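You operate a simulated robot arm through the tools that you are given. There is no shell and no other tool. Be economical: measure what you need, move in short steps, check, and stop when the job is done.

Carry out the task below with a simulated robot arm. There is one attempt and no reset: what you move stays moved.

Task
Open the top drawer of the hall cabinet, take the blue clothes peg from the counter over the hampers and put it in the inside of the hall cabinet's top drawer and shut the drawer again. Close the second tool drawer from the top. Take the blue dish and put it on the drip tray. Take the orange spray bottle and put it on the middle of the worktop. Do these in any order. Set down upright: spray bottle.

The check looks at the end state, three seconds after you hand in, the way a careful person would. Anything else that was tipped, shoved, dropped, spilled or broken makes it a failure.

Robot
A 7-joint arm with a fingered hand on a trunk, on a base that drives. Base frame: it is fixed to the floor where the robot stands at the start and does not move with it; the origin is under the middle of the robot, x ahead of it, y to its left, z up. Units: m, rad, N and s.
With the tool pointing down near the work surface it reaches from about 0.1 to 0.4 m from the robot's upright axis, wherever it stands. Its first joint turns from -1.204 to 3.002 rad. Places, roughly: blue dish (12x10x3 cm) [0.1, 0.9, 1.1]; clothes peg [0.75, -2, 1]; drip tray (19x21x3 cm) [0.8, -1.9, 0.1]; inside of the hall cabinet's top drawer [0.7, 0.2, 0.6]; middle of the worktop [-2.7, 1.3, 1]; second tool drawer [-2.5, 1.4, 0.8]; spray bottle [0.25, 0.75, 1.25]; top drawer of the hall cabinet [0.6, 0.2, 0.7]. Payload 3.4 kg.
The TCP is the grasp point between the finger pads, 0.025 m short of the fingertips. In the tool frame z runs along the fingers and y along their closing line. The gripper opens to 0.088 m. The gripper's body begins 0.029 m behind the TCP. The gripper is a hand of 4 fingers: y runs from the thumb to the fingers, the wrist lies at [-0.013, -0.097, -0.162] in the tool frame.
Orientation is that of the tool frame in the base frame, as a unit quaternion [w, x, y, z]. With the fingers straight down and the wrist toward the robot, the tool's x, y and z point along [0, 1, 0], [1, 0, 0] and [0, 0, -1] of the base frame.

Tools
- The arm moves only by the tool step_arm. Its argument "steps" is a list of rows, each an object of numbers (a shift or turn left out is 0): "x", "y", "z": the shift along the tool's x, y, z in m; "rx", "ry", "rz": the turn, a rotation vector about the tool's x, y, z in rad. In form: [{"x": .., "y": .., "z": .., "rx": .., "ry": .., "rz": ..}, ...]. A call has 1 to 20 rows; each row is the pose to reach, as a shift and turn from the pose commanded when the call began, along the tool's axes at that moment. Each row takes 0.2 s and may step no farther than 0.05 m and 0.15 rad from the row before; otherwise, the whole call is refused. Where a pose cannot be reached the arm comes as near as it can. A force on the tool above 40 N (or 10 N above the force at the start of the call, whichever is more), or a blocked arm, ends the call early, and 0.2 s more pass. In this call time passes only in rows, and 0.2 s behind the last. The reply holds the time, the measured pose of the TCP, the force on the tool along the base axes, the opening and the grip force, in the units named above and with some noise, with the torque about the TCP (base axes, N m) and any sound that the robot's microphone picked up.
- Cameras (640 x 400 px; columns grow to the right, rows downward): "scene" is now at [0.1284, 0.0521, 1.503]; the picture's right is [0.56, -0.83, 0.00], its down [-0.14, -0.09, -0.99] and it looks along [0.81, 0.56, -0.17] (base axes); focal length 214 px, centre (320, 200). "wrist" rides on the gripper at [0.064, -0.083, -0.098] in the tool frame; the picture's right is [-0.62, 0.37, -0.69], its down [-0.71, -0.63, 0.30] and it looks along [-0.32, 0.68, 0.65] (tool axes); focal length 265 px, centre (320, 200). There is no depth. A picture from a camera that has moved, and an enlarged one, comes with that camera's place and axes in the base frame and with its lens.
- get_image(camera): a new picture of that camera. The clock stands still meanwhile.
- lift_body(by): slides the trunk up (or, below 0, down) by that many m; the arm and the scene camera ride with it, the base frame stays. It gives what a move gives, with no picture.
- drive_base(legs): drives the robot by 1 to 6 legs, each [ahead, left, turn to the left] in m, m and rad, along the robot's own axes; the way and the turn of a leg run together, so that a leg with both is an arc; at most 1.5 m and 3.142 rad a leg. The arm and the cameras ride along, it lands a little off, and it stops where it bumps. It gives what a move gives.
- finger_targets(index, middle, ring, thumb_bend, thumb_turn): sets how far each is bent, from 0 (flat) to 100 (curled in); at 30 the hand is open as for a grip, at 70 the pads meet at the TCP. One left out holds its place. A second passes; each finger stops where it meets its share of the squeeze, and holds until it gets a number again. It is the only way to open and close the hand. It gives what a move gives, with no picture; readings hold the bend of each and the force on the fingers (four entries, about 0 where the hand has none), thumb and palm. thumb_turn goes from beside the hand (0) to across from the fingers (100), as for a grip.
- pan_tilt(pan, tilt): turns the head with the scene camera to pan (to the left, within 1.501 rad either way) and tilt (down, from -0.506 to 1.204), counted from straight ahead of the robot. It gives what a move gives.
- enlarge(camera, box): a new picture of the part [left, top, right, bottom] of that camera's present view, enlarged. The clock stands still meanwhile.
- job_done(): hands the job in; it is judged then, once.

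Go step by step. Nothing tells you exact positions but the pictures and the camera data: compare them with the known pose of the tool, close in by small moves and look again before you grip or let go. The budget is 165 turns and 120 pictures, counting those below and the enlarged ones. Unless the task says otherwise, let go and move clear before handing in.

The tools are called after "Call:" as name(argument=value, ...) on one line, values as JSON. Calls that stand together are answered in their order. step_arm: Moves the arm, as the interface text tells. Its arguments: {"type":"object","properties":{"steps":{"type":"array","items":{"type":"object","properties":{"x":{"type":"number"},"y":{"type":"number"},"z":{"type":"number"},"rx":{"type":"number"},"ry":{"type":"number"},"rz":{"type":"number"}}}}},"required":["steps"]} The other tools are called the same way: lift_body (by) slides the trunk up or down; finger_targets (index, middle, ring, thumb_bend, thumb_turn) moves the fingers one by one; drive_base (legs) drives the base; pan_tilt (pan, tilt) turns the head that bears the scene camera; get_image (camera) takes a picture; enlarge (camera, box) takes an enlarged picture of a part of a camera's view; job_done () hands the job in.

At the start:

```text
clock: 0.0
tool_pos: [0.2291, 0.2416, 1.3658]
orientation: [-0.014, 0.712, 0.702, 0.012]
wrist_force: [0.2, -0.5, 0.3]
ft_torque: [0.0, 0.01, 0.04]
finger_gap: 0.0878
finger_force: 0.0
shape: jaw
bend: [30.0, 30.0, 30.0, 30.0, 98.0]
finger forces: [0.1, 0.0, 0.0, 0.1, 0.1, 0.0]
trunk travel left (down, up): [-0.767, 0.073]
robot x, y, heading: [0.0021, -0.0002, 0.008]
head pan, tilt: [0.55, 1.201]
```

scene: 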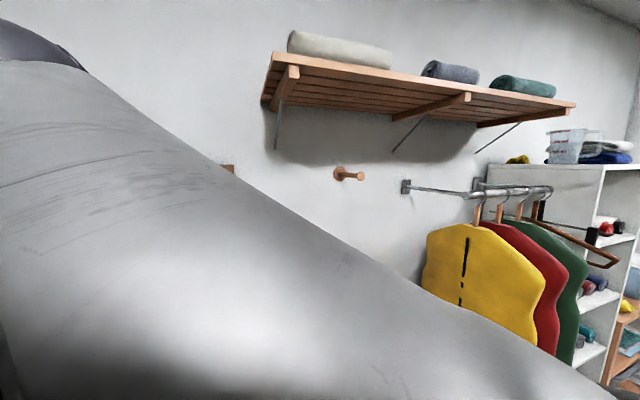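
wrist: 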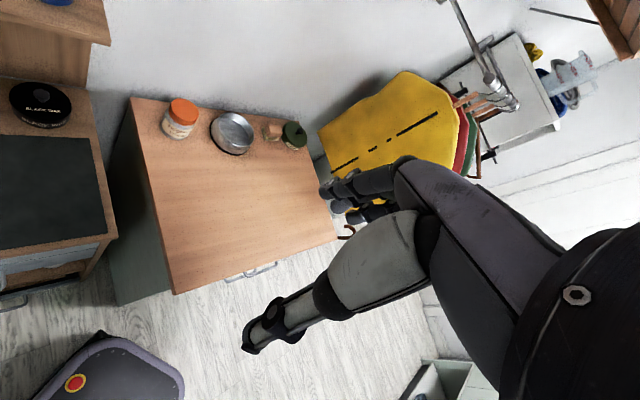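

The arm blocks much of the scene view; the hall cabinet is ahead with jars on top. I'll look around with the head first.

Call:
pan_tilt(pan=1.45, tilt=0.4)

Call:
get_image(camera="scene")

```text
clock: 1.2
tool_pos: [0.2283, 0.2412, 1.3665]
orientation: [-0.013, 0.712, 0.702, 0.01]
wrist_force: [-0.9, -0.4, -0.2]
ft_torque: [0.0, 0.0, -0.02]
finger_gap: 0.0881
finger_force: 0.1
shape: jaw
bend: [30.0, 30.0, 30.0, 30.0, 98.0]
finger forces: [0.1, 0.0, 0.0, 0.0, 0.1, 0.0]
trunk travel left (down, up): [-0.767, 0.073]
robot x, y, heading: [0.0015, -0.0025, -0.0]
head pan, tilt: [1.45, 0.4]
```

```text
117 pictures are left
camera scene: at [0.1282, 0.0523, 1.5031], right [0.57, -0.82, 0.0], down [-0.14, -0.09, -0.99], along [0.81, 0.56, -0.17], focal length 214 px, centre (320, 200)
```

scene: 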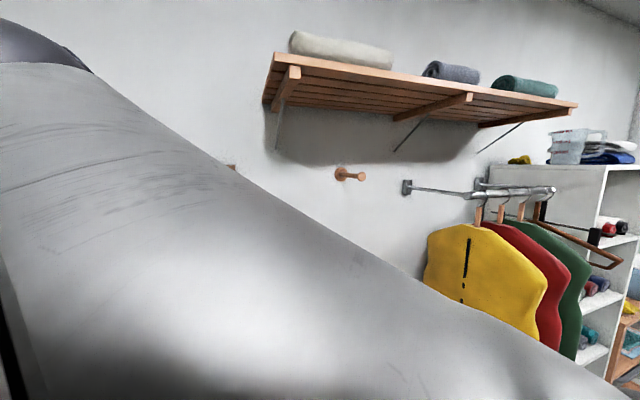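

The scene view did not change although the head reports a new pan. I'll look again and try another pan.

Call:
pan_tilt(pan=-0.5, tilt=0.3)

Call:
get_image(camera="scene")

```text
clock: 3.1
tool_pos: [0.2318, 0.2388, 1.3686]
orientation: [-0.02, 0.713, 0.701, 0.012]
wrist_force: [-0.5, -0.1, -0.2]
ft_torque: [-0.01, 0.03, -0.03]
finger_gap: 0.0878
finger_force: 0.1
shape: jaw
bend: [30.0, 30.0, 30.0, 30.0, 98.0]
finger forces: [0.1, 0.0, 0.1, 0.0, 0.1, 0.0]
trunk travel left (down, up): [-0.767, 0.073]
robot x, y, heading: [0.0002, -0.0051, -0.0]
head pan, tilt: [-0.499, 0.3]
```

```text
116 pictures are left
camera scene: at [0.1415, 0.024, 1.5015], right [0.26, -0.97, 0.0], down [-0.18, -0.05, -0.98], along [0.95, 0.26, -0.18], focal length 214 px, centre (320, 200)
```

scene: 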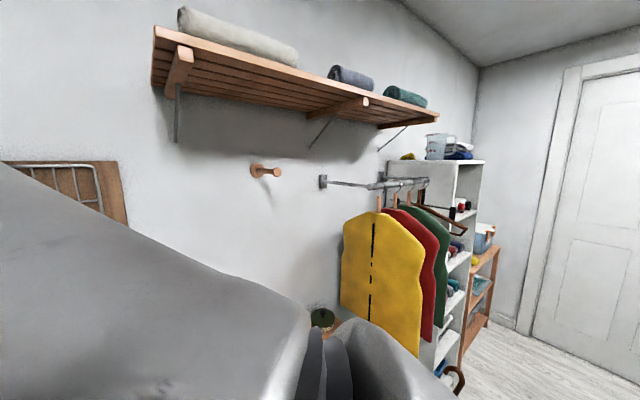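

Call:
get_image(camera="scene")

```text
115 pictures are left
camera scene: at [0.1415, 0.024, 1.5015], right [0.26, -0.97, 0.0], down [-0.18, -0.05, -0.98], along [0.95, 0.26, -0.18], focal length 214 px, centre (320, 200)
```

scene: 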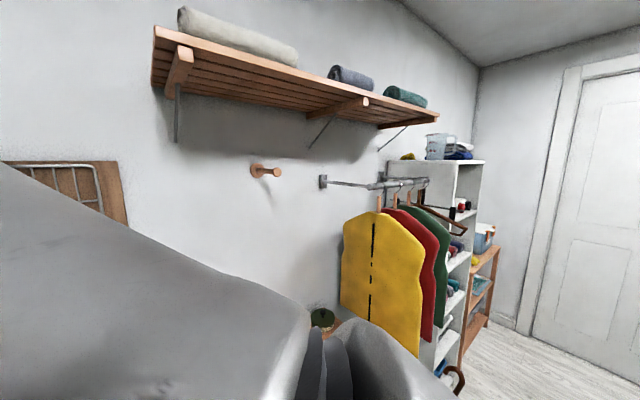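

The head seems to lag; I'll send the same command again to see whether it just needs time.

Call:
pan_tilt(pan=-0.5, tilt=0.3)

Call:
get_image(camera="scene")

```text
clock: 3.7
tool_pos: [0.2325, 0.2382, 1.3696]
orientation: [-0.021, 0.713, 0.701, 0.011]
wrist_force: [-0.6, -0.1, 0.5]
ft_torque: [0.0, -0.01, -0.05]
finger_gap: 0.0879
finger_force: 0.1
shape: jaw
bend: [30.0, 30.0, 30.0, 30.0, 98.0]
finger forces: [0.0, 0.0, 0.1, 0.0, 0.0, 0.0]
trunk travel left (down, up): [-0.767, 0.073]
robot x, y, heading: [0.0019, 0.0044, -0.005]
head pan, tilt: [-0.499, 0.3]
```

```text
114 pictures are left
camera scene: at [0.1417, 0.0235, 1.5012], right [0.26, -0.97, 0.0], down [-0.18, -0.05, -0.98], along [0.95, 0.25, -0.19], focal length 214 px, centre (320, 200)
```

scene: 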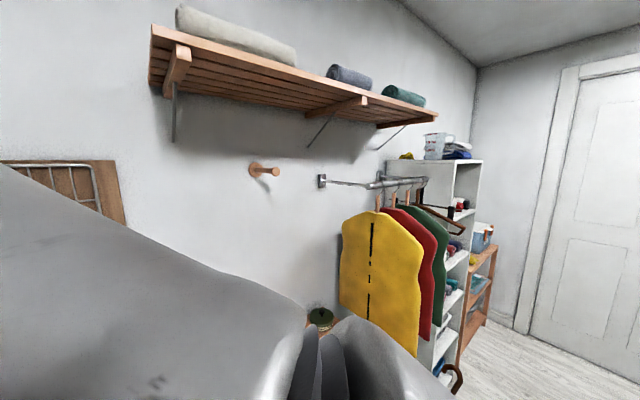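

The arm seems to be pressing on the head. I'll move the hand forward and down a bit to clear the head.

Call:
step_arm(steps=[{"y": 0.03, "z": 0.035}, {"y": 0.06, "z": 0.07}, {"y": 0.09, "z": 0.105}, {"y": 0.12, "z": 0.14}, {"y": 0.12, "z": 0.18}, {"y": 0.12, "z": 0.22}])

Call:
pan_tilt(pan=-0.3, tilt=0.4)

Call:
get_image(camera="scene")

Call:
get_image(camera="wrist")

```text
clock: 5.1
tool_pos: [0.3483, 0.2452, 1.1458]
orientation: [-0.014, 0.711, 0.703, 0.012]
wrist_force: [-0.3, -0.6, 0.5]
ft_torque: [0.0, 0.05, 0.01]
finger_gap: 0.0878
finger_force: 0.1
shape: jaw
bend: [30.0, 30.0, 30.0, 30.0, 98.0]
finger forces: [0.1, 0.1, 0.1, 0.0, 0.0, 0.0]
trunk travel left (down, up): [-0.767, 0.073]
robot x, y, heading: [-0.0005, 0.001, -0.0]
head pan, tilt: [-0.499, 0.3]
```

```text
clock: 5.8
tool_pos: [0.3476, 0.2461, 1.1466]
orientation: [-0.013, 0.712, 0.702, 0.011]
wrist_force: [-0.2, 0.2, 0.3]
ft_torque: [0.0, -0.01, -0.02]
finger_gap: 0.0879
finger_force: 0.0
shape: jaw
bend: [30.0, 30.0, 30.0, 30.0, 98.0]
finger forces: [0.1, 0.0, 0.0, 0.0, 0.0, 0.0]
trunk travel left (down, up): [-0.767, 0.073]
robot x, y, heading: [0.0025, -0.0027, -0.004]
head pan, tilt: [-0.3, 0.4]
```

```text
113 pictures are left
camera scene: at [0.14, -0.0278, 1.4814], right [-0.3, -0.96, 0.0], down [-0.37, 0.12, -0.92], along [0.88, -0.27, -0.39], focal length 214 px, centre (320, 200)
```

scene: 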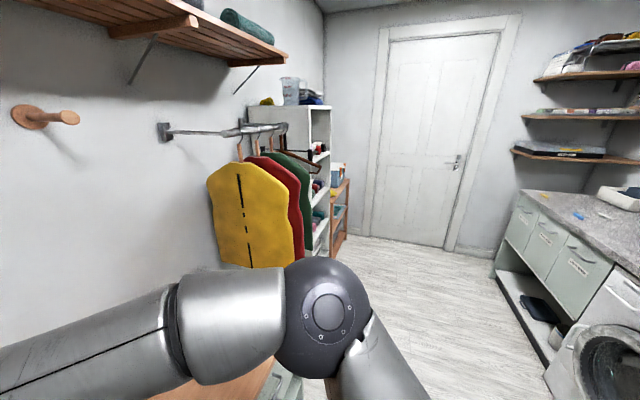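

```text
112 pictures are left
camera wrist: at [0.2655, 0.3082, 1.2478], right [0.36, -0.65, 0.67], down [-0.64, -0.7, -0.33], along [0.68, -0.31, -0.67], focal length 265 px, centre (320, 200)
```

wrist: 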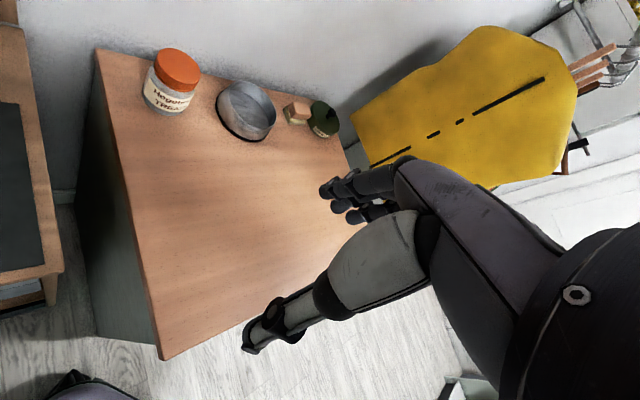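

The head is free now. I see the counter over hampers to the right with a small blue thing; let me look that way and to the left.

Call:
enlarge(camera="scene", box=[480, 160, 640, 400])

Call:
pan_tilt(pan=1.45, tilt=0.4)

Call:
get_image(camera="scene")

Call:
pan_tilt(pan=-1.2, tilt=0.5)

Call:
get_image(camera="scene")

```text
1.67 times, centred on (560, 280) of scene
camera zoom: at [0.14, -0.0278, 1.4814], right [-0.3, -0.96, 0.0], down [-0.37, 0.12, -0.92], along [0.88, -0.27, -0.39], focal length 358 px, centre (-80, 67)
```

zoom: 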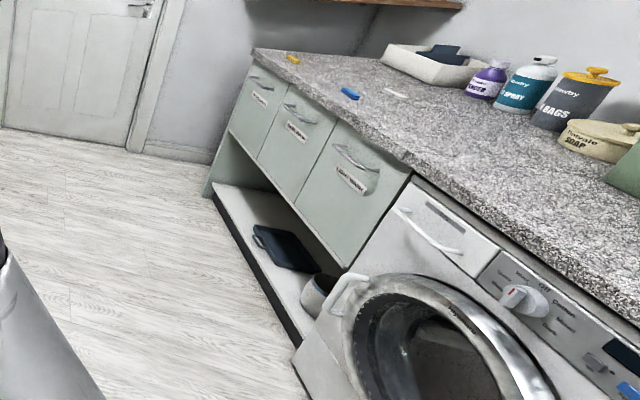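

```text
clock: 7.6
tool_pos: [0.3472, 0.2466, 1.1461]
orientation: [-0.013, 0.711, 0.703, 0.012]
wrist_force: [-0.5, 1.0, 0.6]
ft_torque: [0.03, -0.01, 0.02]
finger_gap: 0.088
finger_force: 0.0
shape: jaw
bend: [30.0, 30.0, 30.0, 30.0, 98.0]
finger forces: [0.0, 0.0, 0.1, 0.0, 0.1, 0.1]
trunk travel left (down, up): [-0.767, 0.073]
robot x, y, heading: [-0.0037, 0.0001, -0.002]
head pan, tilt: [1.45, 0.4]
```

```text
110 pictures are left
camera scene: at [0.0629, 0.0917, 1.4813], right [0.99, -0.12, 0.0], down [-0.05, -0.39, -0.92], along [0.11, 0.91, -0.39], focal length 214 px, centre (320, 200)
```

scene: 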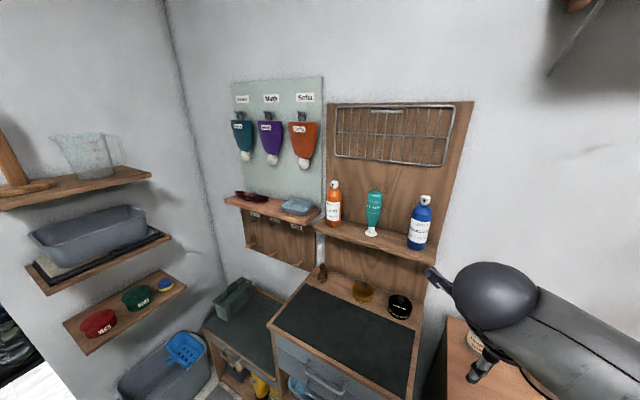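

```text
clock: 10.0
tool_pos: [0.3484, 0.2443, 1.1461]
orientation: [-0.013, 0.711, 0.703, 0.012]
wrist_force: [-1.1, 0.4, 0.3]
ft_torque: [-0.02, -0.03, -0.02]
finger_gap: 0.0882
finger_force: 0.0
shape: jaw
bend: [30.0, 30.0, 30.0, 30.0, 98.0]
finger forces: [0.0, 0.0, 0.0, 0.0, 0.0, 0.1]
trunk travel left (down, up): [-0.767, 0.073]
robot x, y, heading: [-0.0021, 0.0006, 0.004]
head pan, tilt: [-1.201, 0.499]
```

```text
109 pictures are left
camera scene: at [0.0847, -0.0851, 1.4722], right [-0.93, -0.36, 0.0], down [-0.17, 0.45, -0.88], along [0.32, -0.82, -0.48], focal length 214 px, centre (320, 200)
```

scene: 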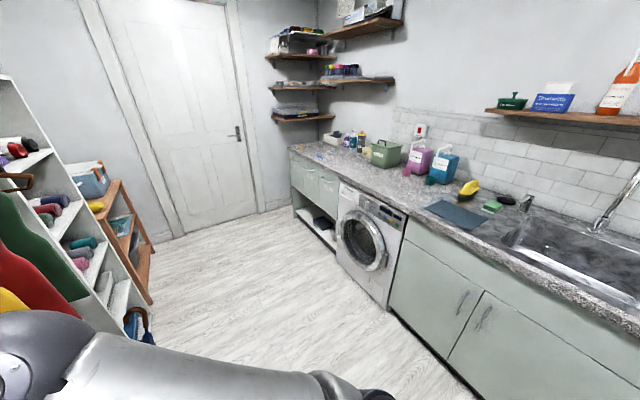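

The room is rotated relative to my frame (wall runs roughly along (0.79,-0.61)). The blue dish and orange spray bottle are on the shelf at the left; I'll zoom in there.

Call:
pan_tilt(pan=1.3, tilt=0.5)

Call:
enlarge(camera="scene", box=[180, 120, 420, 270])

Call:
pan_tilt(pan=0.3, tilt=1.1)

Call:
get_image(camera="scene")

```text
clock: 12.2
tool_pos: [0.3475, 0.2456, 1.1474]
orientation: [-0.013, 0.711, 0.703, 0.012]
wrist_force: [-0.1, 0.2, -0.1]
ft_torque: [-0.03, 0.02, -0.01]
finger_gap: 0.0879
finger_force: 0.0
shape: jaw
bend: [30.0, 30.0, 30.0, 30.0, 98.0]
finger forces: [0.1, 0.0, 0.0, 0.1, 0.0, 0.0]
trunk travel left (down, up): [-0.767, 0.073]
robot x, y, heading: [0.0009, -0.0017, 0.001]
head pan, tilt: [1.3, 0.499]
```

```text
2.67 times, centred on (300, 195) of scene
camera zoom: at [0.0761, 0.0874, 1.4722], right [0.96, -0.27, 0.0], down [-0.13, -0.46, -0.88], along [0.23, 0.85, -0.48], focal length 572 px, centre (373, 213)
```

zoom: 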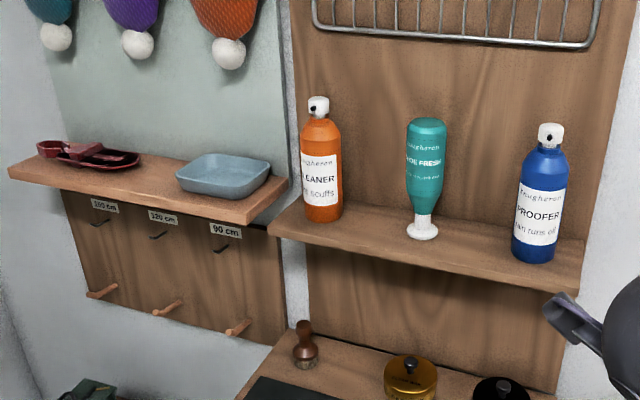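

```text
clock: 13.5
tool_pos: [0.3489, 0.2456, 1.146]
orientation: [-0.014, 0.711, 0.702, 0.011]
wrist_force: [1.3, 0.0, 0.0]
ft_torque: [0.0, 0.01, 0.02]
finger_gap: 0.0878
finger_force: 0.0
shape: jaw
bend: [30.0, 30.0, 30.0, 30.0, 98.0]
finger forces: [0.1, 0.0, 0.0, 0.0, 0.1, 0.0]
trunk travel left (down, up): [-0.767, 0.073]
robot x, y, heading: [-0.0035, 0.0012, -0.003]
head pan, tilt: [0.3, 1.1]
```

```text
107 pictures are left
camera scene: at [0.1121, 0.0185, 1.4245], right [0.3, -0.96, 0.0], down [-0.85, -0.26, -0.45], along [0.43, 0.13, -0.89], focal length 214 px, centre (320, 200)
```

scene: 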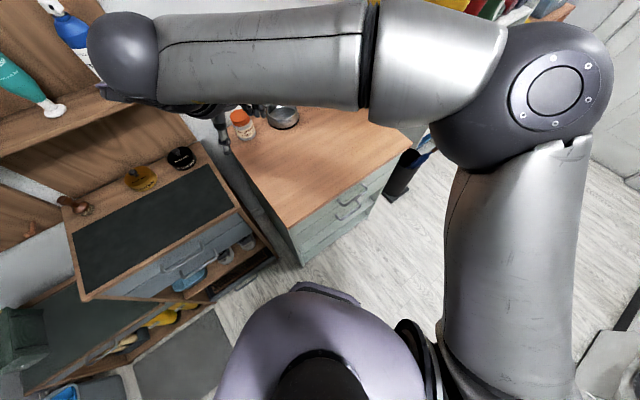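

Bench front lies about 0.47 m toward the wall from my axis, with the cabinet to its right (top ≈0.78 m, front-left corner ≈(0.29,0.18)). I'll turn to face the wall and shift left toward the shelf with dish and bottle.

Call:
drive_base(legs=[[0, 0, 0.91], [0.05, 0.3, 0]])

Call:
pan_tilt(pan=0.2, tilt=0.7)

Call:
get_image(camera="scene")

Call:
get_image(camera="wrist")

```text
clock: 17.9
tool_pos: [-0.1437, 0.5922, 1.1469]
orientation: [-0.019, 0.352, 0.936, 0.005]
wrist_force: [-0.6, 0.2, 0.8]
ft_torque: [-0.02, -0.01, 0.0]
finger_gap: 0.0878
finger_force: 0.0
shape: jaw
bend: [30.0, 30.0, 30.0, 30.0, 98.0]
finger forces: [0.1, 0.0, 0.0, 0.1, 0.1, 0.1]
trunk travel left (down, up): [-0.767, 0.073]
robot x, y, heading: [-0.1878, 0.1679, 0.86]
head pan, tilt: [0.3, 1.1]
```

```text
clock: 18.8
tool_pos: [-0.1396, 0.5919, 1.1465]
orientation: [-0.018, 0.355, 0.935, 0.004]
wrist_force: [0.3, 0.4, -0.5]
ft_torque: [0.0, 0.03, 0.0]
finger_gap: 0.0877
finger_force: 0.0
shape: jaw
bend: [30.0, 30.0, 30.0, 30.0, 98.0]
finger forces: [0.0, 0.1, 0.0, 0.0, 0.0, 0.0]
trunk travel left (down, up): [-0.767, 0.073]
robot x, y, heading: [-0.1825, 0.1676, 0.86]
head pan, tilt: [0.201, 0.7]
```

```text
106 pictures are left
camera scene: at [-0.1073, 0.2763, 1.4546], right [0.87, -0.49, 0.0], down [-0.32, -0.56, -0.77], along [0.38, 0.67, -0.64], focal length 214 px, centre (320, 200)
```

scene: 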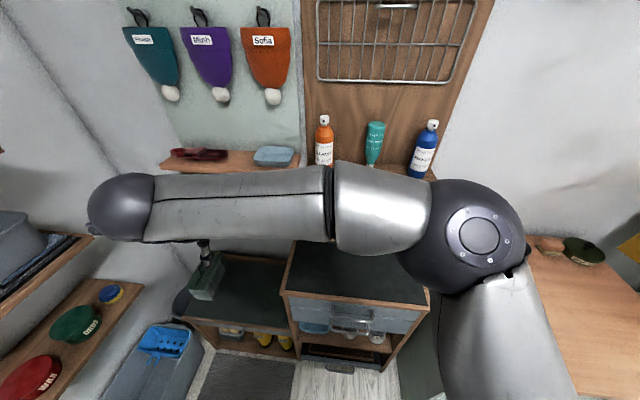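

```text
105 pictures are left
camera wrist: at [-0.2415, 0.5719, 1.2472], right [0.73, -0.15, 0.67], down [0.11, -0.94, -0.33], along [0.68, 0.31, -0.67], focal length 265 px, centre (320, 200)
```

wrist: 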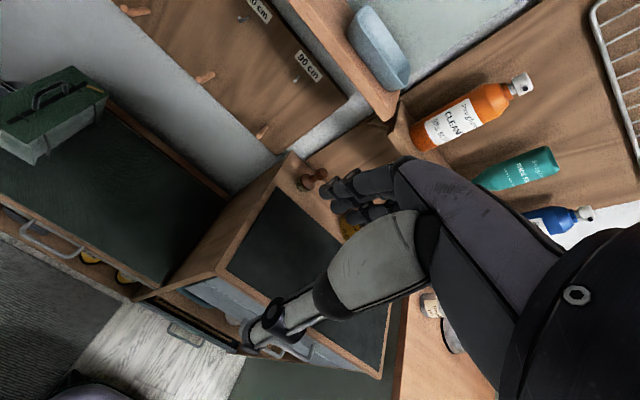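

Triangulated: bottle cap ≈(0.197,0.795,1.24), base z≈1.09; dish centre ≈(0.069,0.892,1.12), its near edge close to the shelf front. I'll drive a little nearer, turn a bit, and pitch the hand.

Call:
drive_base(legs=[[0.14, 0.05, 0.05]])

Call:
step_arm(steps=[{"z": -0.05}, {"z": -0.1}, {"z": -0.1, "rx": -0.15}, {"z": -0.1, "rx": -0.3}, {"z": -0.1, "rx": -0.45}, {"z": -0.1, "rx": -0.6}])

Call:
get_image(camera="scene")

Call:
get_image(camera="wrist")

```text
clock: 20.2
tool_pos: [-0.0326, 0.7239, 1.1442]
orientation: [-0.017, 0.379, 0.925, 0.003]
wrist_force: [-0.5, 0.2, 0.9]
ft_torque: [-0.01, -0.03, 0.0]
finger_gap: 0.088
finger_force: 0.0
shape: jaw
bend: [30.0, 30.0, 30.0, 30.0, 98.0]
finger forces: [0.1, 0.0, 0.0, 0.0, 0.1, 0.0]
trunk travel left (down, up): [-0.767, 0.073]
robot x, y, heading: [-0.1025, 0.2992, 0.805]
head pan, tilt: [0.201, 0.7]
```

```text
clock: 21.6
tool_pos: [-0.0305, 0.7207, 1.2444]
orientation: [0.096, 0.368, 0.882, 0.278]
wrist_force: [0.3, 0.8, 0.1]
ft_torque: [-0.02, 0.0, -0.03]
finger_gap: 0.0878
finger_force: 0.0
shape: jaw
bend: [30.0, 30.0, 30.0, 30.0, 98.0]
finger forces: [0.1, 0.1, 0.0, 0.0, 0.1, 0.0]
trunk travel left (down, up): [-0.767, 0.073]
robot x, y, heading: [-0.1, 0.2989, 0.803]
head pan, tilt: [0.201, 0.7]
```

```text
104 pictures are left
camera scene: at [-0.0166, 0.4057, 1.4546], right [0.84, -0.54, 0.0], down [-0.35, -0.54, -0.77], along [0.41, 0.65, -0.64], focal length 214 px, centre (320, 200)
```

scene: 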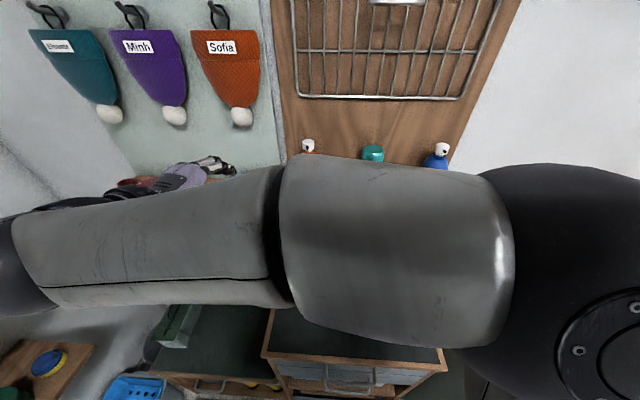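

```text
103 pictures are left
camera wrist: at [-0.163, 0.6771, 1.2821], right [0.4, -0.51, 0.76], down [0.25, -0.74, -0.63], along [0.88, 0.44, -0.17], focal length 265 px, centre (320, 200)
```

wrist: 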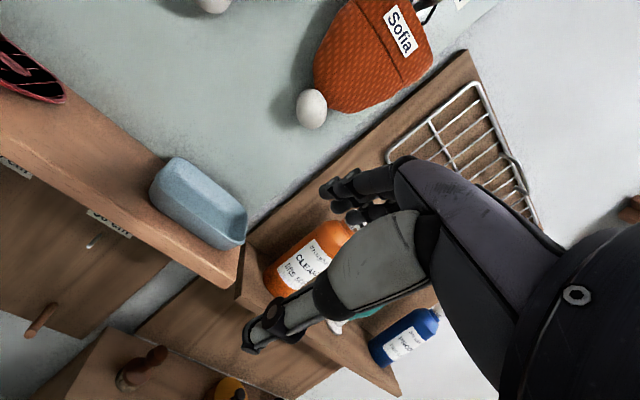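

The dish near rim midpoint is ≈(0.02,0.845,1.125) and my hand is already aligned with its wall. I need to know how much closer the base may go, so I look down.

Call:
pan_tilt(pan=-0.6, tilt=1.2)

Call:
get_image(camera="scene")

Call:
pan_tilt(pan=1.0, tilt=1.2)

Call:
get_image(camera="scene")

```text
clock: 22.7
tool_pos: [-0.0312, 0.7195, 1.2451]
orientation: [0.095, 0.367, 0.883, 0.277]
wrist_force: [1.1, -0.6, -0.3]
ft_torque: [-0.02, -0.01, -0.05]
finger_gap: 0.088
finger_force: 0.1
shape: jaw
bend: [30.0, 30.0, 30.0, 30.0, 98.0]
finger forces: [0.0, 0.0, 0.0, 0.0, 0.0, 0.0]
trunk travel left (down, up): [-0.767, 0.073]
robot x, y, heading: [-0.0986, 0.301, 0.802]
head pan, tilt: [-0.6, 1.201]
```

```text
102 pictures are left
camera scene: at [-0.0065, 0.3453, 1.4186], right [0.2, -0.98, 0.0], down [-0.91, -0.19, -0.36], along [0.36, 0.07, -0.93], focal length 214 px, centre (320, 200)
```

scene: 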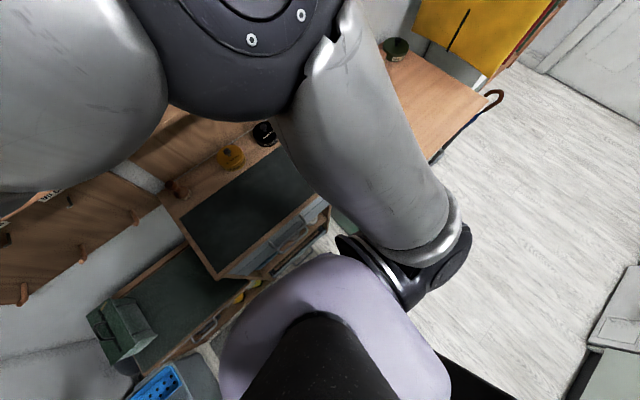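

```text
clock: 24.4
tool_pos: [-0.0293, 0.7196, 1.2454]
orientation: [0.096, 0.368, 0.882, 0.277]
wrist_force: [-0.3, -0.2, -0.3]
ft_torque: [0.0, 0.0, -0.02]
finger_gap: 0.0876
finger_force: 0.1
shape: jaw
bend: [30.0, 30.0, 30.0, 30.0, 98.0]
finger forces: [0.0, 0.0, 0.0, 0.0, 0.0, 0.0]
trunk travel left (down, up): [-0.767, 0.073]
robot x, y, heading: [-0.0969, 0.2985, 0.803]
head pan, tilt: [1.0, 1.201]
```

```text
101 pictures are left
camera scene: at [-0.0743, 0.3882, 1.4186], right [0.97, 0.23, 0.0], down [0.21, -0.91, -0.36], along [-0.08, 0.35, -0.93], focal length 214 px, centre (320, 200)
```

scene: 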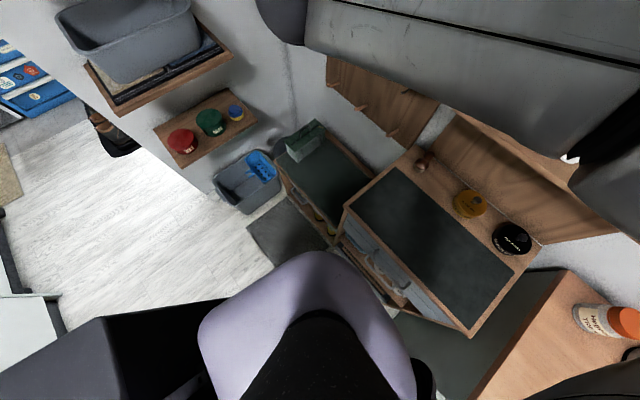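

Base has only a few cm left to the bench, so I'll reach with the arm: move above the dish's near rim with the pitched hand.

Call:
step_arm(steps=[{"x": 0.017, "y": 0.022, "z": 0.039}, {"x": 0.034, "y": 0.045, "z": 0.079}, {"x": 0.052, "y": 0.0676, "z": 0.119}])

Call:
get_image(camera="wrist")

Call:
pan_tilt(pan=0.5, tilt=0.6)

Call:
get_image(camera="scene")

```text
clock: 25.4
tool_pos: [0.0499, 0.8224, 1.2177]
orientation: [0.079, 0.397, 0.87, 0.282]
wrist_force: [0.1, -0.7, -0.8]
ft_torque: [0.0, 0.01, 0.01]
finger_gap: 0.0881
finger_force: 0.1
shape: jaw
bend: [30.0, 30.0, 30.0, 30.0, 98.0]
finger forces: [0.0, 0.0, 0.0, 0.0, 0.0, 0.1]
out of reach, approached as far as the arm can: row 3
trunk travel left (down, up): [-0.767, 0.073]
robot x, y, heading: [-0.0971, 0.3022, 0.809]
head pan, tilt: [1.0, 1.201]
stopped in row 3: the arm was blocked; the commanded pose is now the measured one
```

```text
100 pictures are left
camera wrist: at [-0.0834, 0.7853, 1.2593], right [0.4, -0.56, 0.72], down [0.18, -0.73, -0.66], along [0.9, 0.4, -0.19], focal length 265 px, centre (320, 200)
```

wrist: 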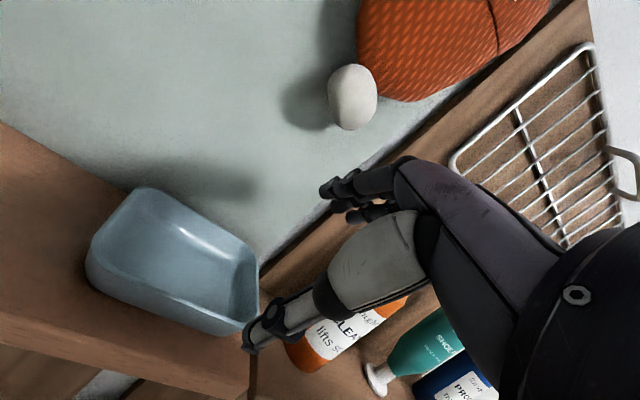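

```text
clock: 26.4
tool_pos: [0.0497, 0.8239, 1.2177]
orientation: [0.08, 0.395, 0.87, 0.282]
wrist_force: [-0.2, -0.4, 0.0]
ft_torque: [0.0, 0.01, 0.0]
finger_gap: 0.088
finger_force: 0.1
shape: jaw
bend: [30.0, 30.0, 30.0, 30.0, 98.0]
finger forces: [0.0, 0.1, 0.0, 0.0, 0.0, 0.0]
trunk travel left (down, up): [-0.767, 0.073]
robot x, y, heading: [-0.0976, 0.2983, 0.805]
head pan, tilt: [0.499, 0.6]
```

```text
99 pictures are left
camera scene: at [-0.0376, 0.4194, 1.4631], right [0.96, -0.26, 0.0], down [-0.15, -0.55, -0.82], along [0.22, 0.8, -0.57], focal length 214 px, centre (320, 200)
```

scene: 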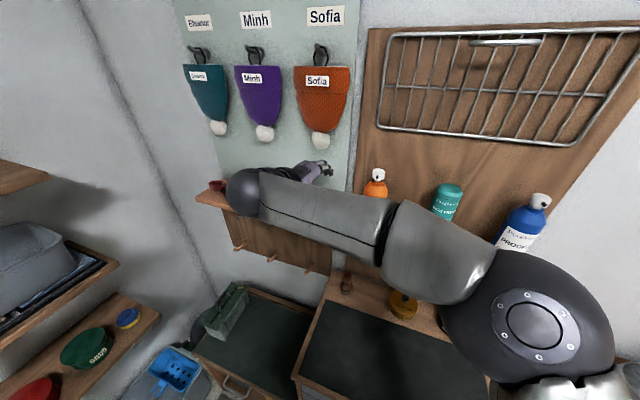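

The arm's shoulder sits on the robot's right, so I'm at my reach limit. I'll pull the hand back and turn the robot further left so the shoulder comes nearer the shelf.

Call:
step_arm(steps=[{"x": -0.025, "y": -0.03, "z": -0.023}, {"x": -0.05, "y": -0.06, "z": -0.046}, {"x": -0.075, "y": -0.09, "z": -0.069}, {"x": -0.11, "y": -0.125, "z": -0.0987, "rx": 0.1}, {"x": -0.11, "y": -0.131, "z": -0.0987, "rx": 0.2}, {"x": -0.11, "y": -0.131, "z": -0.0987, "rx": 0.3}])

Call:
drive_base(legs=[[-0.05, 0, 0], [0, 0, 0.75]])

Call:
pan_tilt(pan=-0.7, tilt=0.9)

Call:
get_image(camera="scene")

Call:
get_image(camera="wrist")

```text
refused: row 4 steps farther than a row can; nothing moved
```

```text
clock: 28.8
tool_pos: [-0.1597, 0.7665, 1.2197]
orientation: [0.016, 0.202, 0.935, 0.292]
wrist_force: [-1.3, -1.0, -0.6]
ft_torque: [-0.01, 0.02, 0.02]
finger_gap: 0.0881
finger_force: 0.1
shape: jaw
bend: [30.0, 30.0, 30.0, 30.0, 98.0]
finger forces: [0.0, 0.0, 0.1, 0.0, 0.0, 0.1]
trunk travel left (down, up): [-0.767, 0.073]
robot x, y, heading: [-0.0768, 0.2279, 1.236]
head pan, tilt: [0.499, 0.6]
stopped in leg 2: the robot was blocked; the commanded pose is now the measured one
```

```text
clock: 30.2
tool_pos: [-0.1632, 0.7666, 1.2182]
orientation: [0.017, 0.201, 0.935, 0.291]
wrist_force: [0.5, 0.1, -0.1]
ft_torque: [0.0, 0.01, 0.01]
finger_gap: 0.0879
finger_force: 0.0
shape: jaw
bend: [30.0, 30.0, 30.0, 30.0, 98.0]
finger forces: [0.0, 0.0, 0.0, 0.0, 0.0, 0.0]
trunk travel left (down, up): [-0.767, 0.073]
robot x, y, heading: [-0.0695, 0.2304, 1.237]
head pan, tilt: [-0.7, 0.901]
```

```text
98 pictures are left
camera scene: at [0.0086, 0.3129, 1.4383], right [0.51, -0.86, 0.0], down [-0.67, -0.4, -0.62], along [0.53, 0.32, -0.78], focal length 214 px, centre (320, 200)
```

scene: 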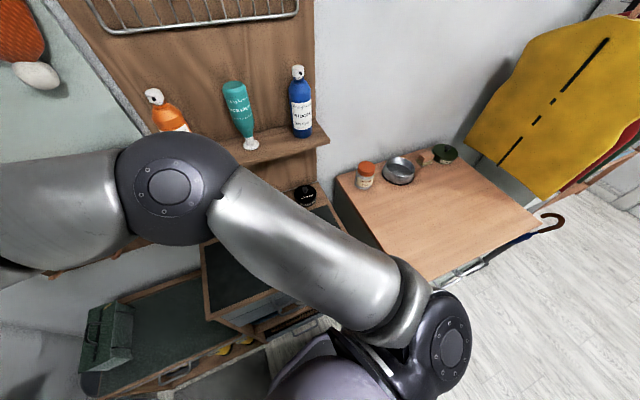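

```text
97 pictures are left
camera wrist: at [-0.2661, 0.6769, 1.2599], right [0.6, -0.34, 0.72], down [0.47, -0.58, -0.66], along [0.65, 0.74, -0.19], focal length 265 px, centre (320, 200)
```

wrist: 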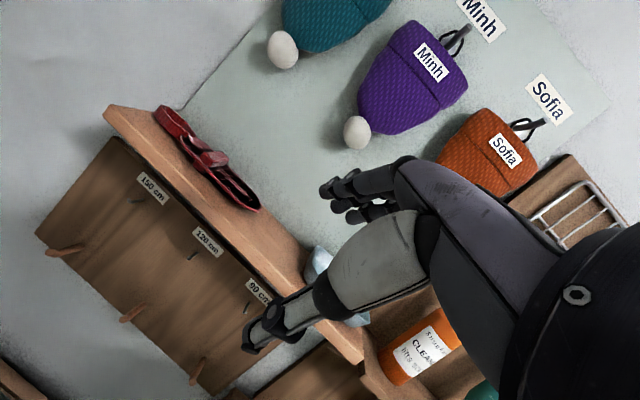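

The base turn was blocked (base corner near the bench probably); nothing looks displaced. I'll back the base off, and bring the hand in front of the robot.

Call:
drive_base(legs=[[-0.12, 0, 0]])

Call:
step_arm(steps=[{"x": -0.044, "y": -0.0095, "z": -0.011}, {"x": -0.088, "y": -0.019, "z": -0.022}, {"x": -0.132, "y": -0.0285, "z": -0.033}, {"x": -0.176, "y": -0.038, "z": -0.044}, {"x": -0.22, "y": -0.0475, "z": -0.055}, {"x": -0.265, "y": -0.057, "z": -0.065}])

Call:
pan_tilt(pan=-0.7, tilt=1.2)

Call:
get_image(camera="scene")

```text
clock: 31.4
tool_pos: [-0.201, 0.6516, 1.2179]
orientation: [0.017, 0.202, 0.935, 0.292]
wrist_force: [-0.3, -0.1, 0.0]
ft_torque: [0.0, -0.02, -0.04]
finger_gap: 0.0879
finger_force: 0.1
shape: jaw
bend: [30.0, 30.0, 30.0, 30.0, 98.0]
finger forces: [0.0, 0.0, 0.0, 0.1, 0.1, 0.0]
trunk travel left (down, up): [-0.767, 0.073]
robot x, y, heading: [-0.1156, 0.1105, 1.237]
head pan, tilt: [-0.7, 0.901]
```

```text
clock: 32.9
tool_pos: [0.0146, 0.4697, 1.2174]
orientation: [0.016, 0.201, 0.934, 0.294]
wrist_force: [0.1, 0.3, 0.4]
ft_torque: [0.0, 0.02, 0.0]
finger_gap: 0.0879
finger_force: 0.0
shape: jaw
bend: [30.0, 30.0, 30.0, 30.0, 98.0]
finger forces: [0.1, 0.0, 0.0, 0.1, 0.1, 0.0]
trunk travel left (down, up): [-0.767, 0.073]
robot x, y, heading: [-0.1177, 0.115, 1.237]
head pan, tilt: [-0.7, 0.901]
```

```text
clock: 33.6
tool_pos: [0.0128, 0.4721, 1.2182]
orientation: [0.018, 0.202, 0.935, 0.292]
wrist_force: [-0.3, 0.3, 1.1]
ft_torque: [0.0, 0.0, 0.0]
finger_gap: 0.0882
finger_force: 0.1
shape: jaw
bend: [30.0, 30.0, 30.0, 30.0, 98.0]
finger forces: [0.1, 0.0, 0.0, 0.0, 0.1, 0.1]
trunk travel left (down, up): [-0.767, 0.073]
robot x, y, heading: [-0.1112, 0.1101, 1.24]
head pan, tilt: [-0.7, 1.201]
```

```text
96 pictures are left
camera scene: at [-0.0483, 0.1875, 1.4185], right [0.51, -0.86, 0.0], down [-0.8, -0.48, -0.36], along [0.31, 0.19, -0.93], focal length 214 px, centre (320, 200)
```

scene: 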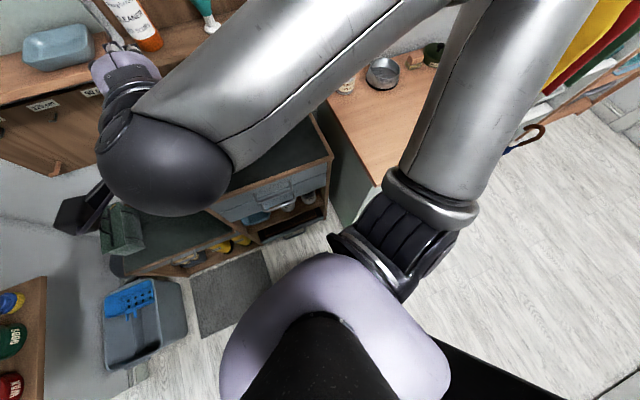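

I'm clear of the bench now. I'll turn further left and slide over so that the shelf is off the robot's right front.

Call:
drive_base(legs=[[0, 0, 0.3], [0, 0.15, 0], [0.12, 0, 0]])

Call:
pan_tilt(pan=-0.5, tilt=1.2)

Call:
get_image(camera="scene")

Call:
get_image(camera="wrist")

```text
clock: 36.8
tool_pos: [-0.2443, 0.6161, 1.2181]
orientation: [-0.027, 0.061, 0.954, 0.291]
wrist_force: [-0.1, 0.8, -0.1]
ft_torque: [-0.02, 0.02, 0.0]
finger_gap: 0.088
finger_force: 0.0
shape: jaw
bend: [30.0, 30.0, 30.0, 30.0, 98.0]
finger forces: [0.1, 0.0, 0.1, 0.1, 0.0, 0.1]
trunk travel left (down, up): [-0.767, 0.073]
robot x, y, heading: [-0.2597, 0.2318, 1.531]
head pan, tilt: [-0.7, 1.201]
```

```text
clock: 37.6
tool_pos: [-0.2432, 0.6155, 1.2193]
orientation: [-0.027, 0.061, 0.954, 0.292]
wrist_force: [-0.3, -0.5, 0.0]
ft_torque: [0.01, 0.0, 0.0]
finger_gap: 0.0879
finger_force: 0.0
shape: jaw
bend: [30.0, 30.0, 30.0, 30.0, 98.0]
finger forces: [0.0, 0.0, 0.1, 0.1, 0.1, 0.0]
trunk travel left (down, up): [-0.767, 0.073]
robot x, y, heading: [-0.2609, 0.2332, 1.536]
head pan, tilt: [-0.499, 1.201]
```

```text
95 pictures are left
camera scene: at [-0.2284, 0.3326, 1.4185], right [0.86, -0.51, 0.0], down [-0.48, -0.8, -0.36], along [0.19, 0.31, -0.93], focal length 214 px, centre (320, 200)
```

scene: 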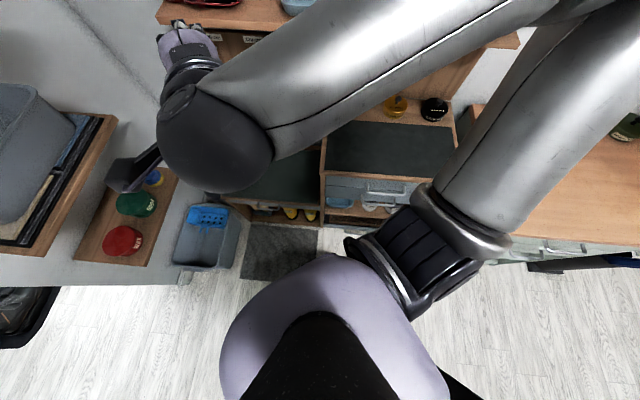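

```text
94 pictures are left
camera wrist: at [-0.3176, 0.4995, 1.259], right [0.67, -0.15, 0.72], down [0.62, -0.42, -0.66], along [0.4, 0.9, -0.19], focal length 265 px, centre (320, 200)
```

wrist: 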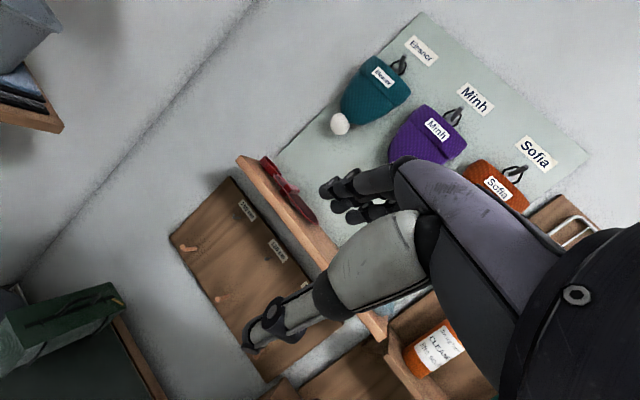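

Now the wall is square in view, dish rel. to robot ≈0.64 ahead, 0.29 right. I'll drive ahead 0.12 and yaw the hand clockwise to face the wall.

Call:
drive_base(legs=[[0.12, 0, 0]])

Call:
step_arm(steps=[{"ry": -0.075, "rz": 0.109}, {"ry": -0.15, "rz": 0.218, "x": -0.04}, {"ry": -0.225, "rz": 0.327, "x": -0.08}, {"ry": -0.3, "rz": 0.436, "x": -0.12}, {"ry": -0.373, "rz": 0.5445, "x": -0.16}])

Call:
get_image(camera="wrist")

Call:
get_image(camera="scene")

```text
clock: 38.8
tool_pos: [-0.2408, 0.7035, 1.2248]
orientation: [-0.022, 0.058, 0.952, 0.301]
wrist_force: [-0.2, 0.4, 0.1]
ft_torque: [-0.04, -0.01, 0.04]
finger_gap: 0.088
finger_force: 0.1
shape: jaw
bend: [30.0, 30.0, 30.0, 30.0, 98.0]
finger forces: [0.0, 0.0, 0.0, 0.1, 0.0, 0.0]
trunk travel left (down, up): [-0.767, 0.073]
robot x, y, heading: [-0.2473, 0.3384, 1.536]
head pan, tilt: [-0.499, 1.201]
```

```text
clock: 40.2
tool_pos: [-0.0969, 0.6891, 1.2009]
orientation: [0.089, 0.353, 0.894, 0.262]
wrist_force: [0.4, 0.9, -0.3]
ft_torque: [0.04, -0.04, -0.04]
finger_gap: 0.0881
finger_force: 0.1
shape: jaw
bend: [30.0, 30.0, 30.0, 30.0, 97.0]
finger forces: [0.0, 0.1, 0.1, 0.0, 0.0, 0.0]
trunk travel left (down, up): [-0.767, 0.073]
robot x, y, heading: [-0.222, 0.3179, 1.54]
head pan, tilt: [-0.499, 1.201]
stopped in row 5: the arm was blocked; the commanded pose is now the measured one
```

```text
93 pictures are left
camera wrist: at [-0.2272, 0.6423, 1.2416], right [0.44, -0.47, 0.77], down [0.26, -0.75, -0.61], along [0.86, 0.47, -0.2], focal length 265 px, centre (320, 200)
```

wrist: 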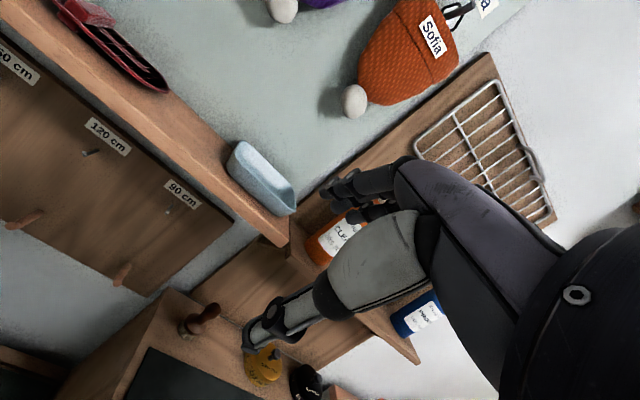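

```text
92 pictures are left
camera scene: at [-0.1576, 0.4141, 1.4213], right [0.86, -0.5, -0.02], down [-0.48, -0.81, -0.35], along [0.16, 0.31, -0.94], focal length 214 px, centre (320, 200)
```

scene: 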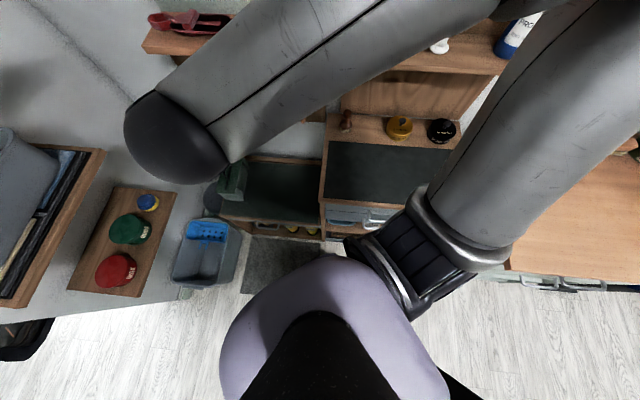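

The arm is blocked — the elbow may be touching the bottle shelf area. I'll back off straight and inspect the bottles.

Call:
drive_base(legs=[[-0.1, 0, 0]])

Call:
pan_tilt(pan=-0.6, tilt=0.6)

Call:
get_image(camera="scene")

```text
clock: 41.4
tool_pos: [-0.1083, 0.6003, 1.2026]
orientation: [0.09, 0.356, 0.892, 0.263]
wrist_force: [-0.3, 0.1, 1.4]
ft_torque: [0.01, 0.01, -0.02]
finger_gap: 0.0881
finger_force: 0.1
shape: jaw
bend: [30.0, 30.0, 30.0, 30.0, 97.0]
finger forces: [0.1, 0.0, 0.1, 0.0, 0.0, 0.1]
trunk travel left (down, up): [-0.767, 0.073]
robot x, y, heading: [-0.2332, 0.2268, 1.537]
head pan, tilt: [-0.499, 1.201]
```

```text
clock: 42.4
tool_pos: [-0.1081, 0.5976, 1.201]
orientation: [0.089, 0.357, 0.892, 0.263]
wrist_force: [0.8, -0.1, -0.4]
ft_torque: [0.02, -0.05, 0.0]
finger_gap: 0.0882
finger_force: 0.1
shape: jaw
bend: [30.0, 30.0, 30.0, 30.0, 97.0]
finger forces: [0.1, 0.0, 0.0, 0.0, 0.0, 0.0]
trunk travel left (down, up): [-0.767, 0.073]
robot x, y, heading: [-0.2325, 0.2269, 1.537]
head pan, tilt: [-0.6, 0.6]
```

```text
91 pictures are left
camera scene: at [-0.1785, 0.3478, 1.463], right [0.81, -0.59, 0.0], down [-0.33, -0.46, -0.82], along [0.49, 0.66, -0.57], focal length 214 px, centre (320, 200)
```

scene: 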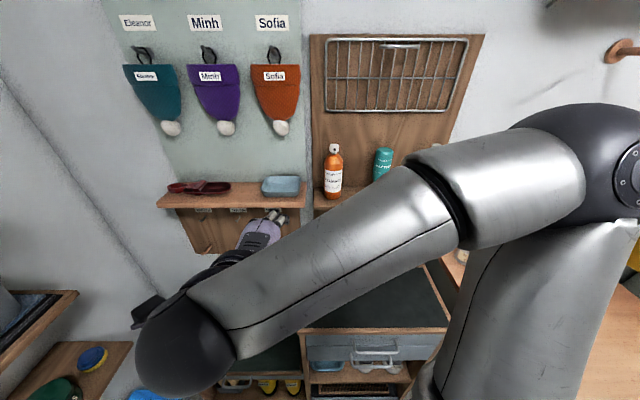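

I can't see the blue bottle behind the forearm; I'll return to facing the wall squarely (heading 0.94), shifted left, and check.

Call:
drive_base(legs=[[-0.05, 0, 0], [0, 0, -0.6], [0, 0.1, 0]])

Call:
pan_tilt(pan=0.0, tilt=0.5)

Call:
get_image(camera="scene")

Call:
get_image(camera="wrist")

```text
clock: 45.6
tool_pos: [-0.0709, 0.4763, 1.2019]
orientation: [0.148, 0.551, 0.786, 0.237]
wrist_force: [0.6, -0.9, 0.8]
ft_torque: [0.01, 0.07, 0.06]
finger_gap: 0.0879
finger_force: 0.0
shape: jaw
bend: [30.0, 30.0, 30.0, 30.0, 98.0]
finger forces: [0.1, 0.0, 0.1, 0.0, 0.0, 0.0]
trunk travel left (down, up): [-0.767, 0.073]
robot x, y, heading: [-0.3507, 0.201, 1.077]
head pan, tilt: [-0.6, 0.6]
```

```text
clock: 46.6
tool_pos: [-0.0724, 0.4759, 1.2013]
orientation: [0.147, 0.551, 0.787, 0.237]
wrist_force: [0.3, 0.9, -0.5]
ft_torque: [0.02, -0.02, 0.0]
finger_gap: 0.088
finger_force: 0.1
shape: jaw
bend: [30.0, 30.0, 30.0, 30.0, 98.0]
finger forces: [0.0, 0.0, 0.1, 0.0, 0.0, 0.0]
trunk travel left (down, up): [-0.767, 0.073]
robot x, y, heading: [-0.3539, 0.2012, 1.082]
head pan, tilt: [0.0, 0.499]
```

```text
90 pictures are left
camera scene: at [-0.2826, 0.3234, 1.4722], right [0.88, -0.47, 0.0], down [-0.23, -0.42, -0.88], along [0.42, 0.77, -0.48], focal length 214 px, centre (320, 200)
```

scene: 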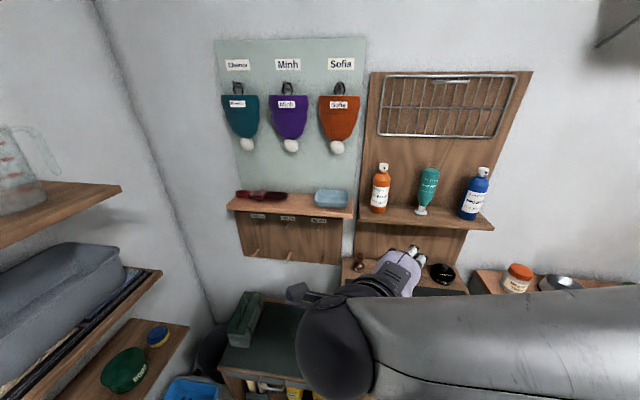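

```text
89 pictures are left
camera wrist: at [-0.2098, 0.4926, 1.2426], right [0.17, -0.62, 0.76], down [-0.1, -0.78, -0.61], along [0.98, 0.03, -0.2], focal length 265 px, centre (320, 200)
```

wrist: 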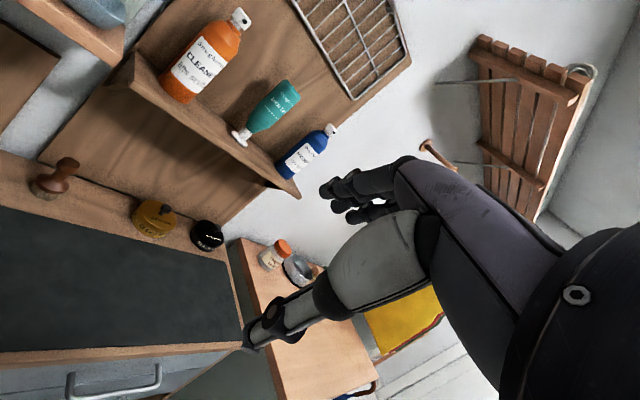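

All bottles stand fine. I'll straighten the heading to the wall normal (~0.947), yaw the hand back to face the wall, and then advance.

Call:
drive_base(legs=[[0.08, 0, -0.13]])

Call:
step_arm(steps=[{"ry": 0.075, "rz": -0.115}, {"ry": 0.15, "rz": -0.23, "x": 0.02}, {"ry": 0.225, "rz": -0.345, "x": 0.04}, {"ry": 0.3, "rz": -0.46, "x": 0.06}, {"ry": 0.355, "rz": -0.56, "x": 0.08}])

```text
clock: 47.8
tool_pos: [-0.0734, 0.4873, 1.2013]
orientation: [0.142, 0.537, 0.797, 0.239]
wrist_force: [0.0, 1.1, 1.0]
ft_torque: [-0.02, -0.02, -0.01]
finger_gap: 0.0881
finger_force: 0.1
shape: jaw
bend: [30.0, 30.0, 30.0, 30.0, 98.0]
finger forces: [0.0, 0.1, 0.0, 0.0, 0.1, 0.1]
trunk travel left (down, up): [-0.767, 0.073]
robot x, y, heading: [-0.344, 0.2021, 1.114]
head pan, tilt: [0.0, 0.499]
stopped in leg 1: the robot was blocked; the commanded pose is now the measured one
```

```text
clock: 49.0
tool_pos: [-0.1043, 0.5618, 1.2049]
orientation: [0.062, 0.246, 0.925, 0.281]
wrist_force: [-0.2, -0.3, 0.0]
ft_torque: [-0.04, 0.01, -0.01]
finger_gap: 0.0879
finger_force: 0.1
shape: jaw
bend: [30.0, 30.0, 30.0, 30.0, 98.0]
finger forces: [0.0, 0.0, 0.1, 0.0, 0.0, 0.0]
trunk travel left (down, up): [-0.767, 0.073]
robot x, y, heading: [-0.344, 0.1955, 1.115]
head pan, tilt: [0.0, 0.499]
```

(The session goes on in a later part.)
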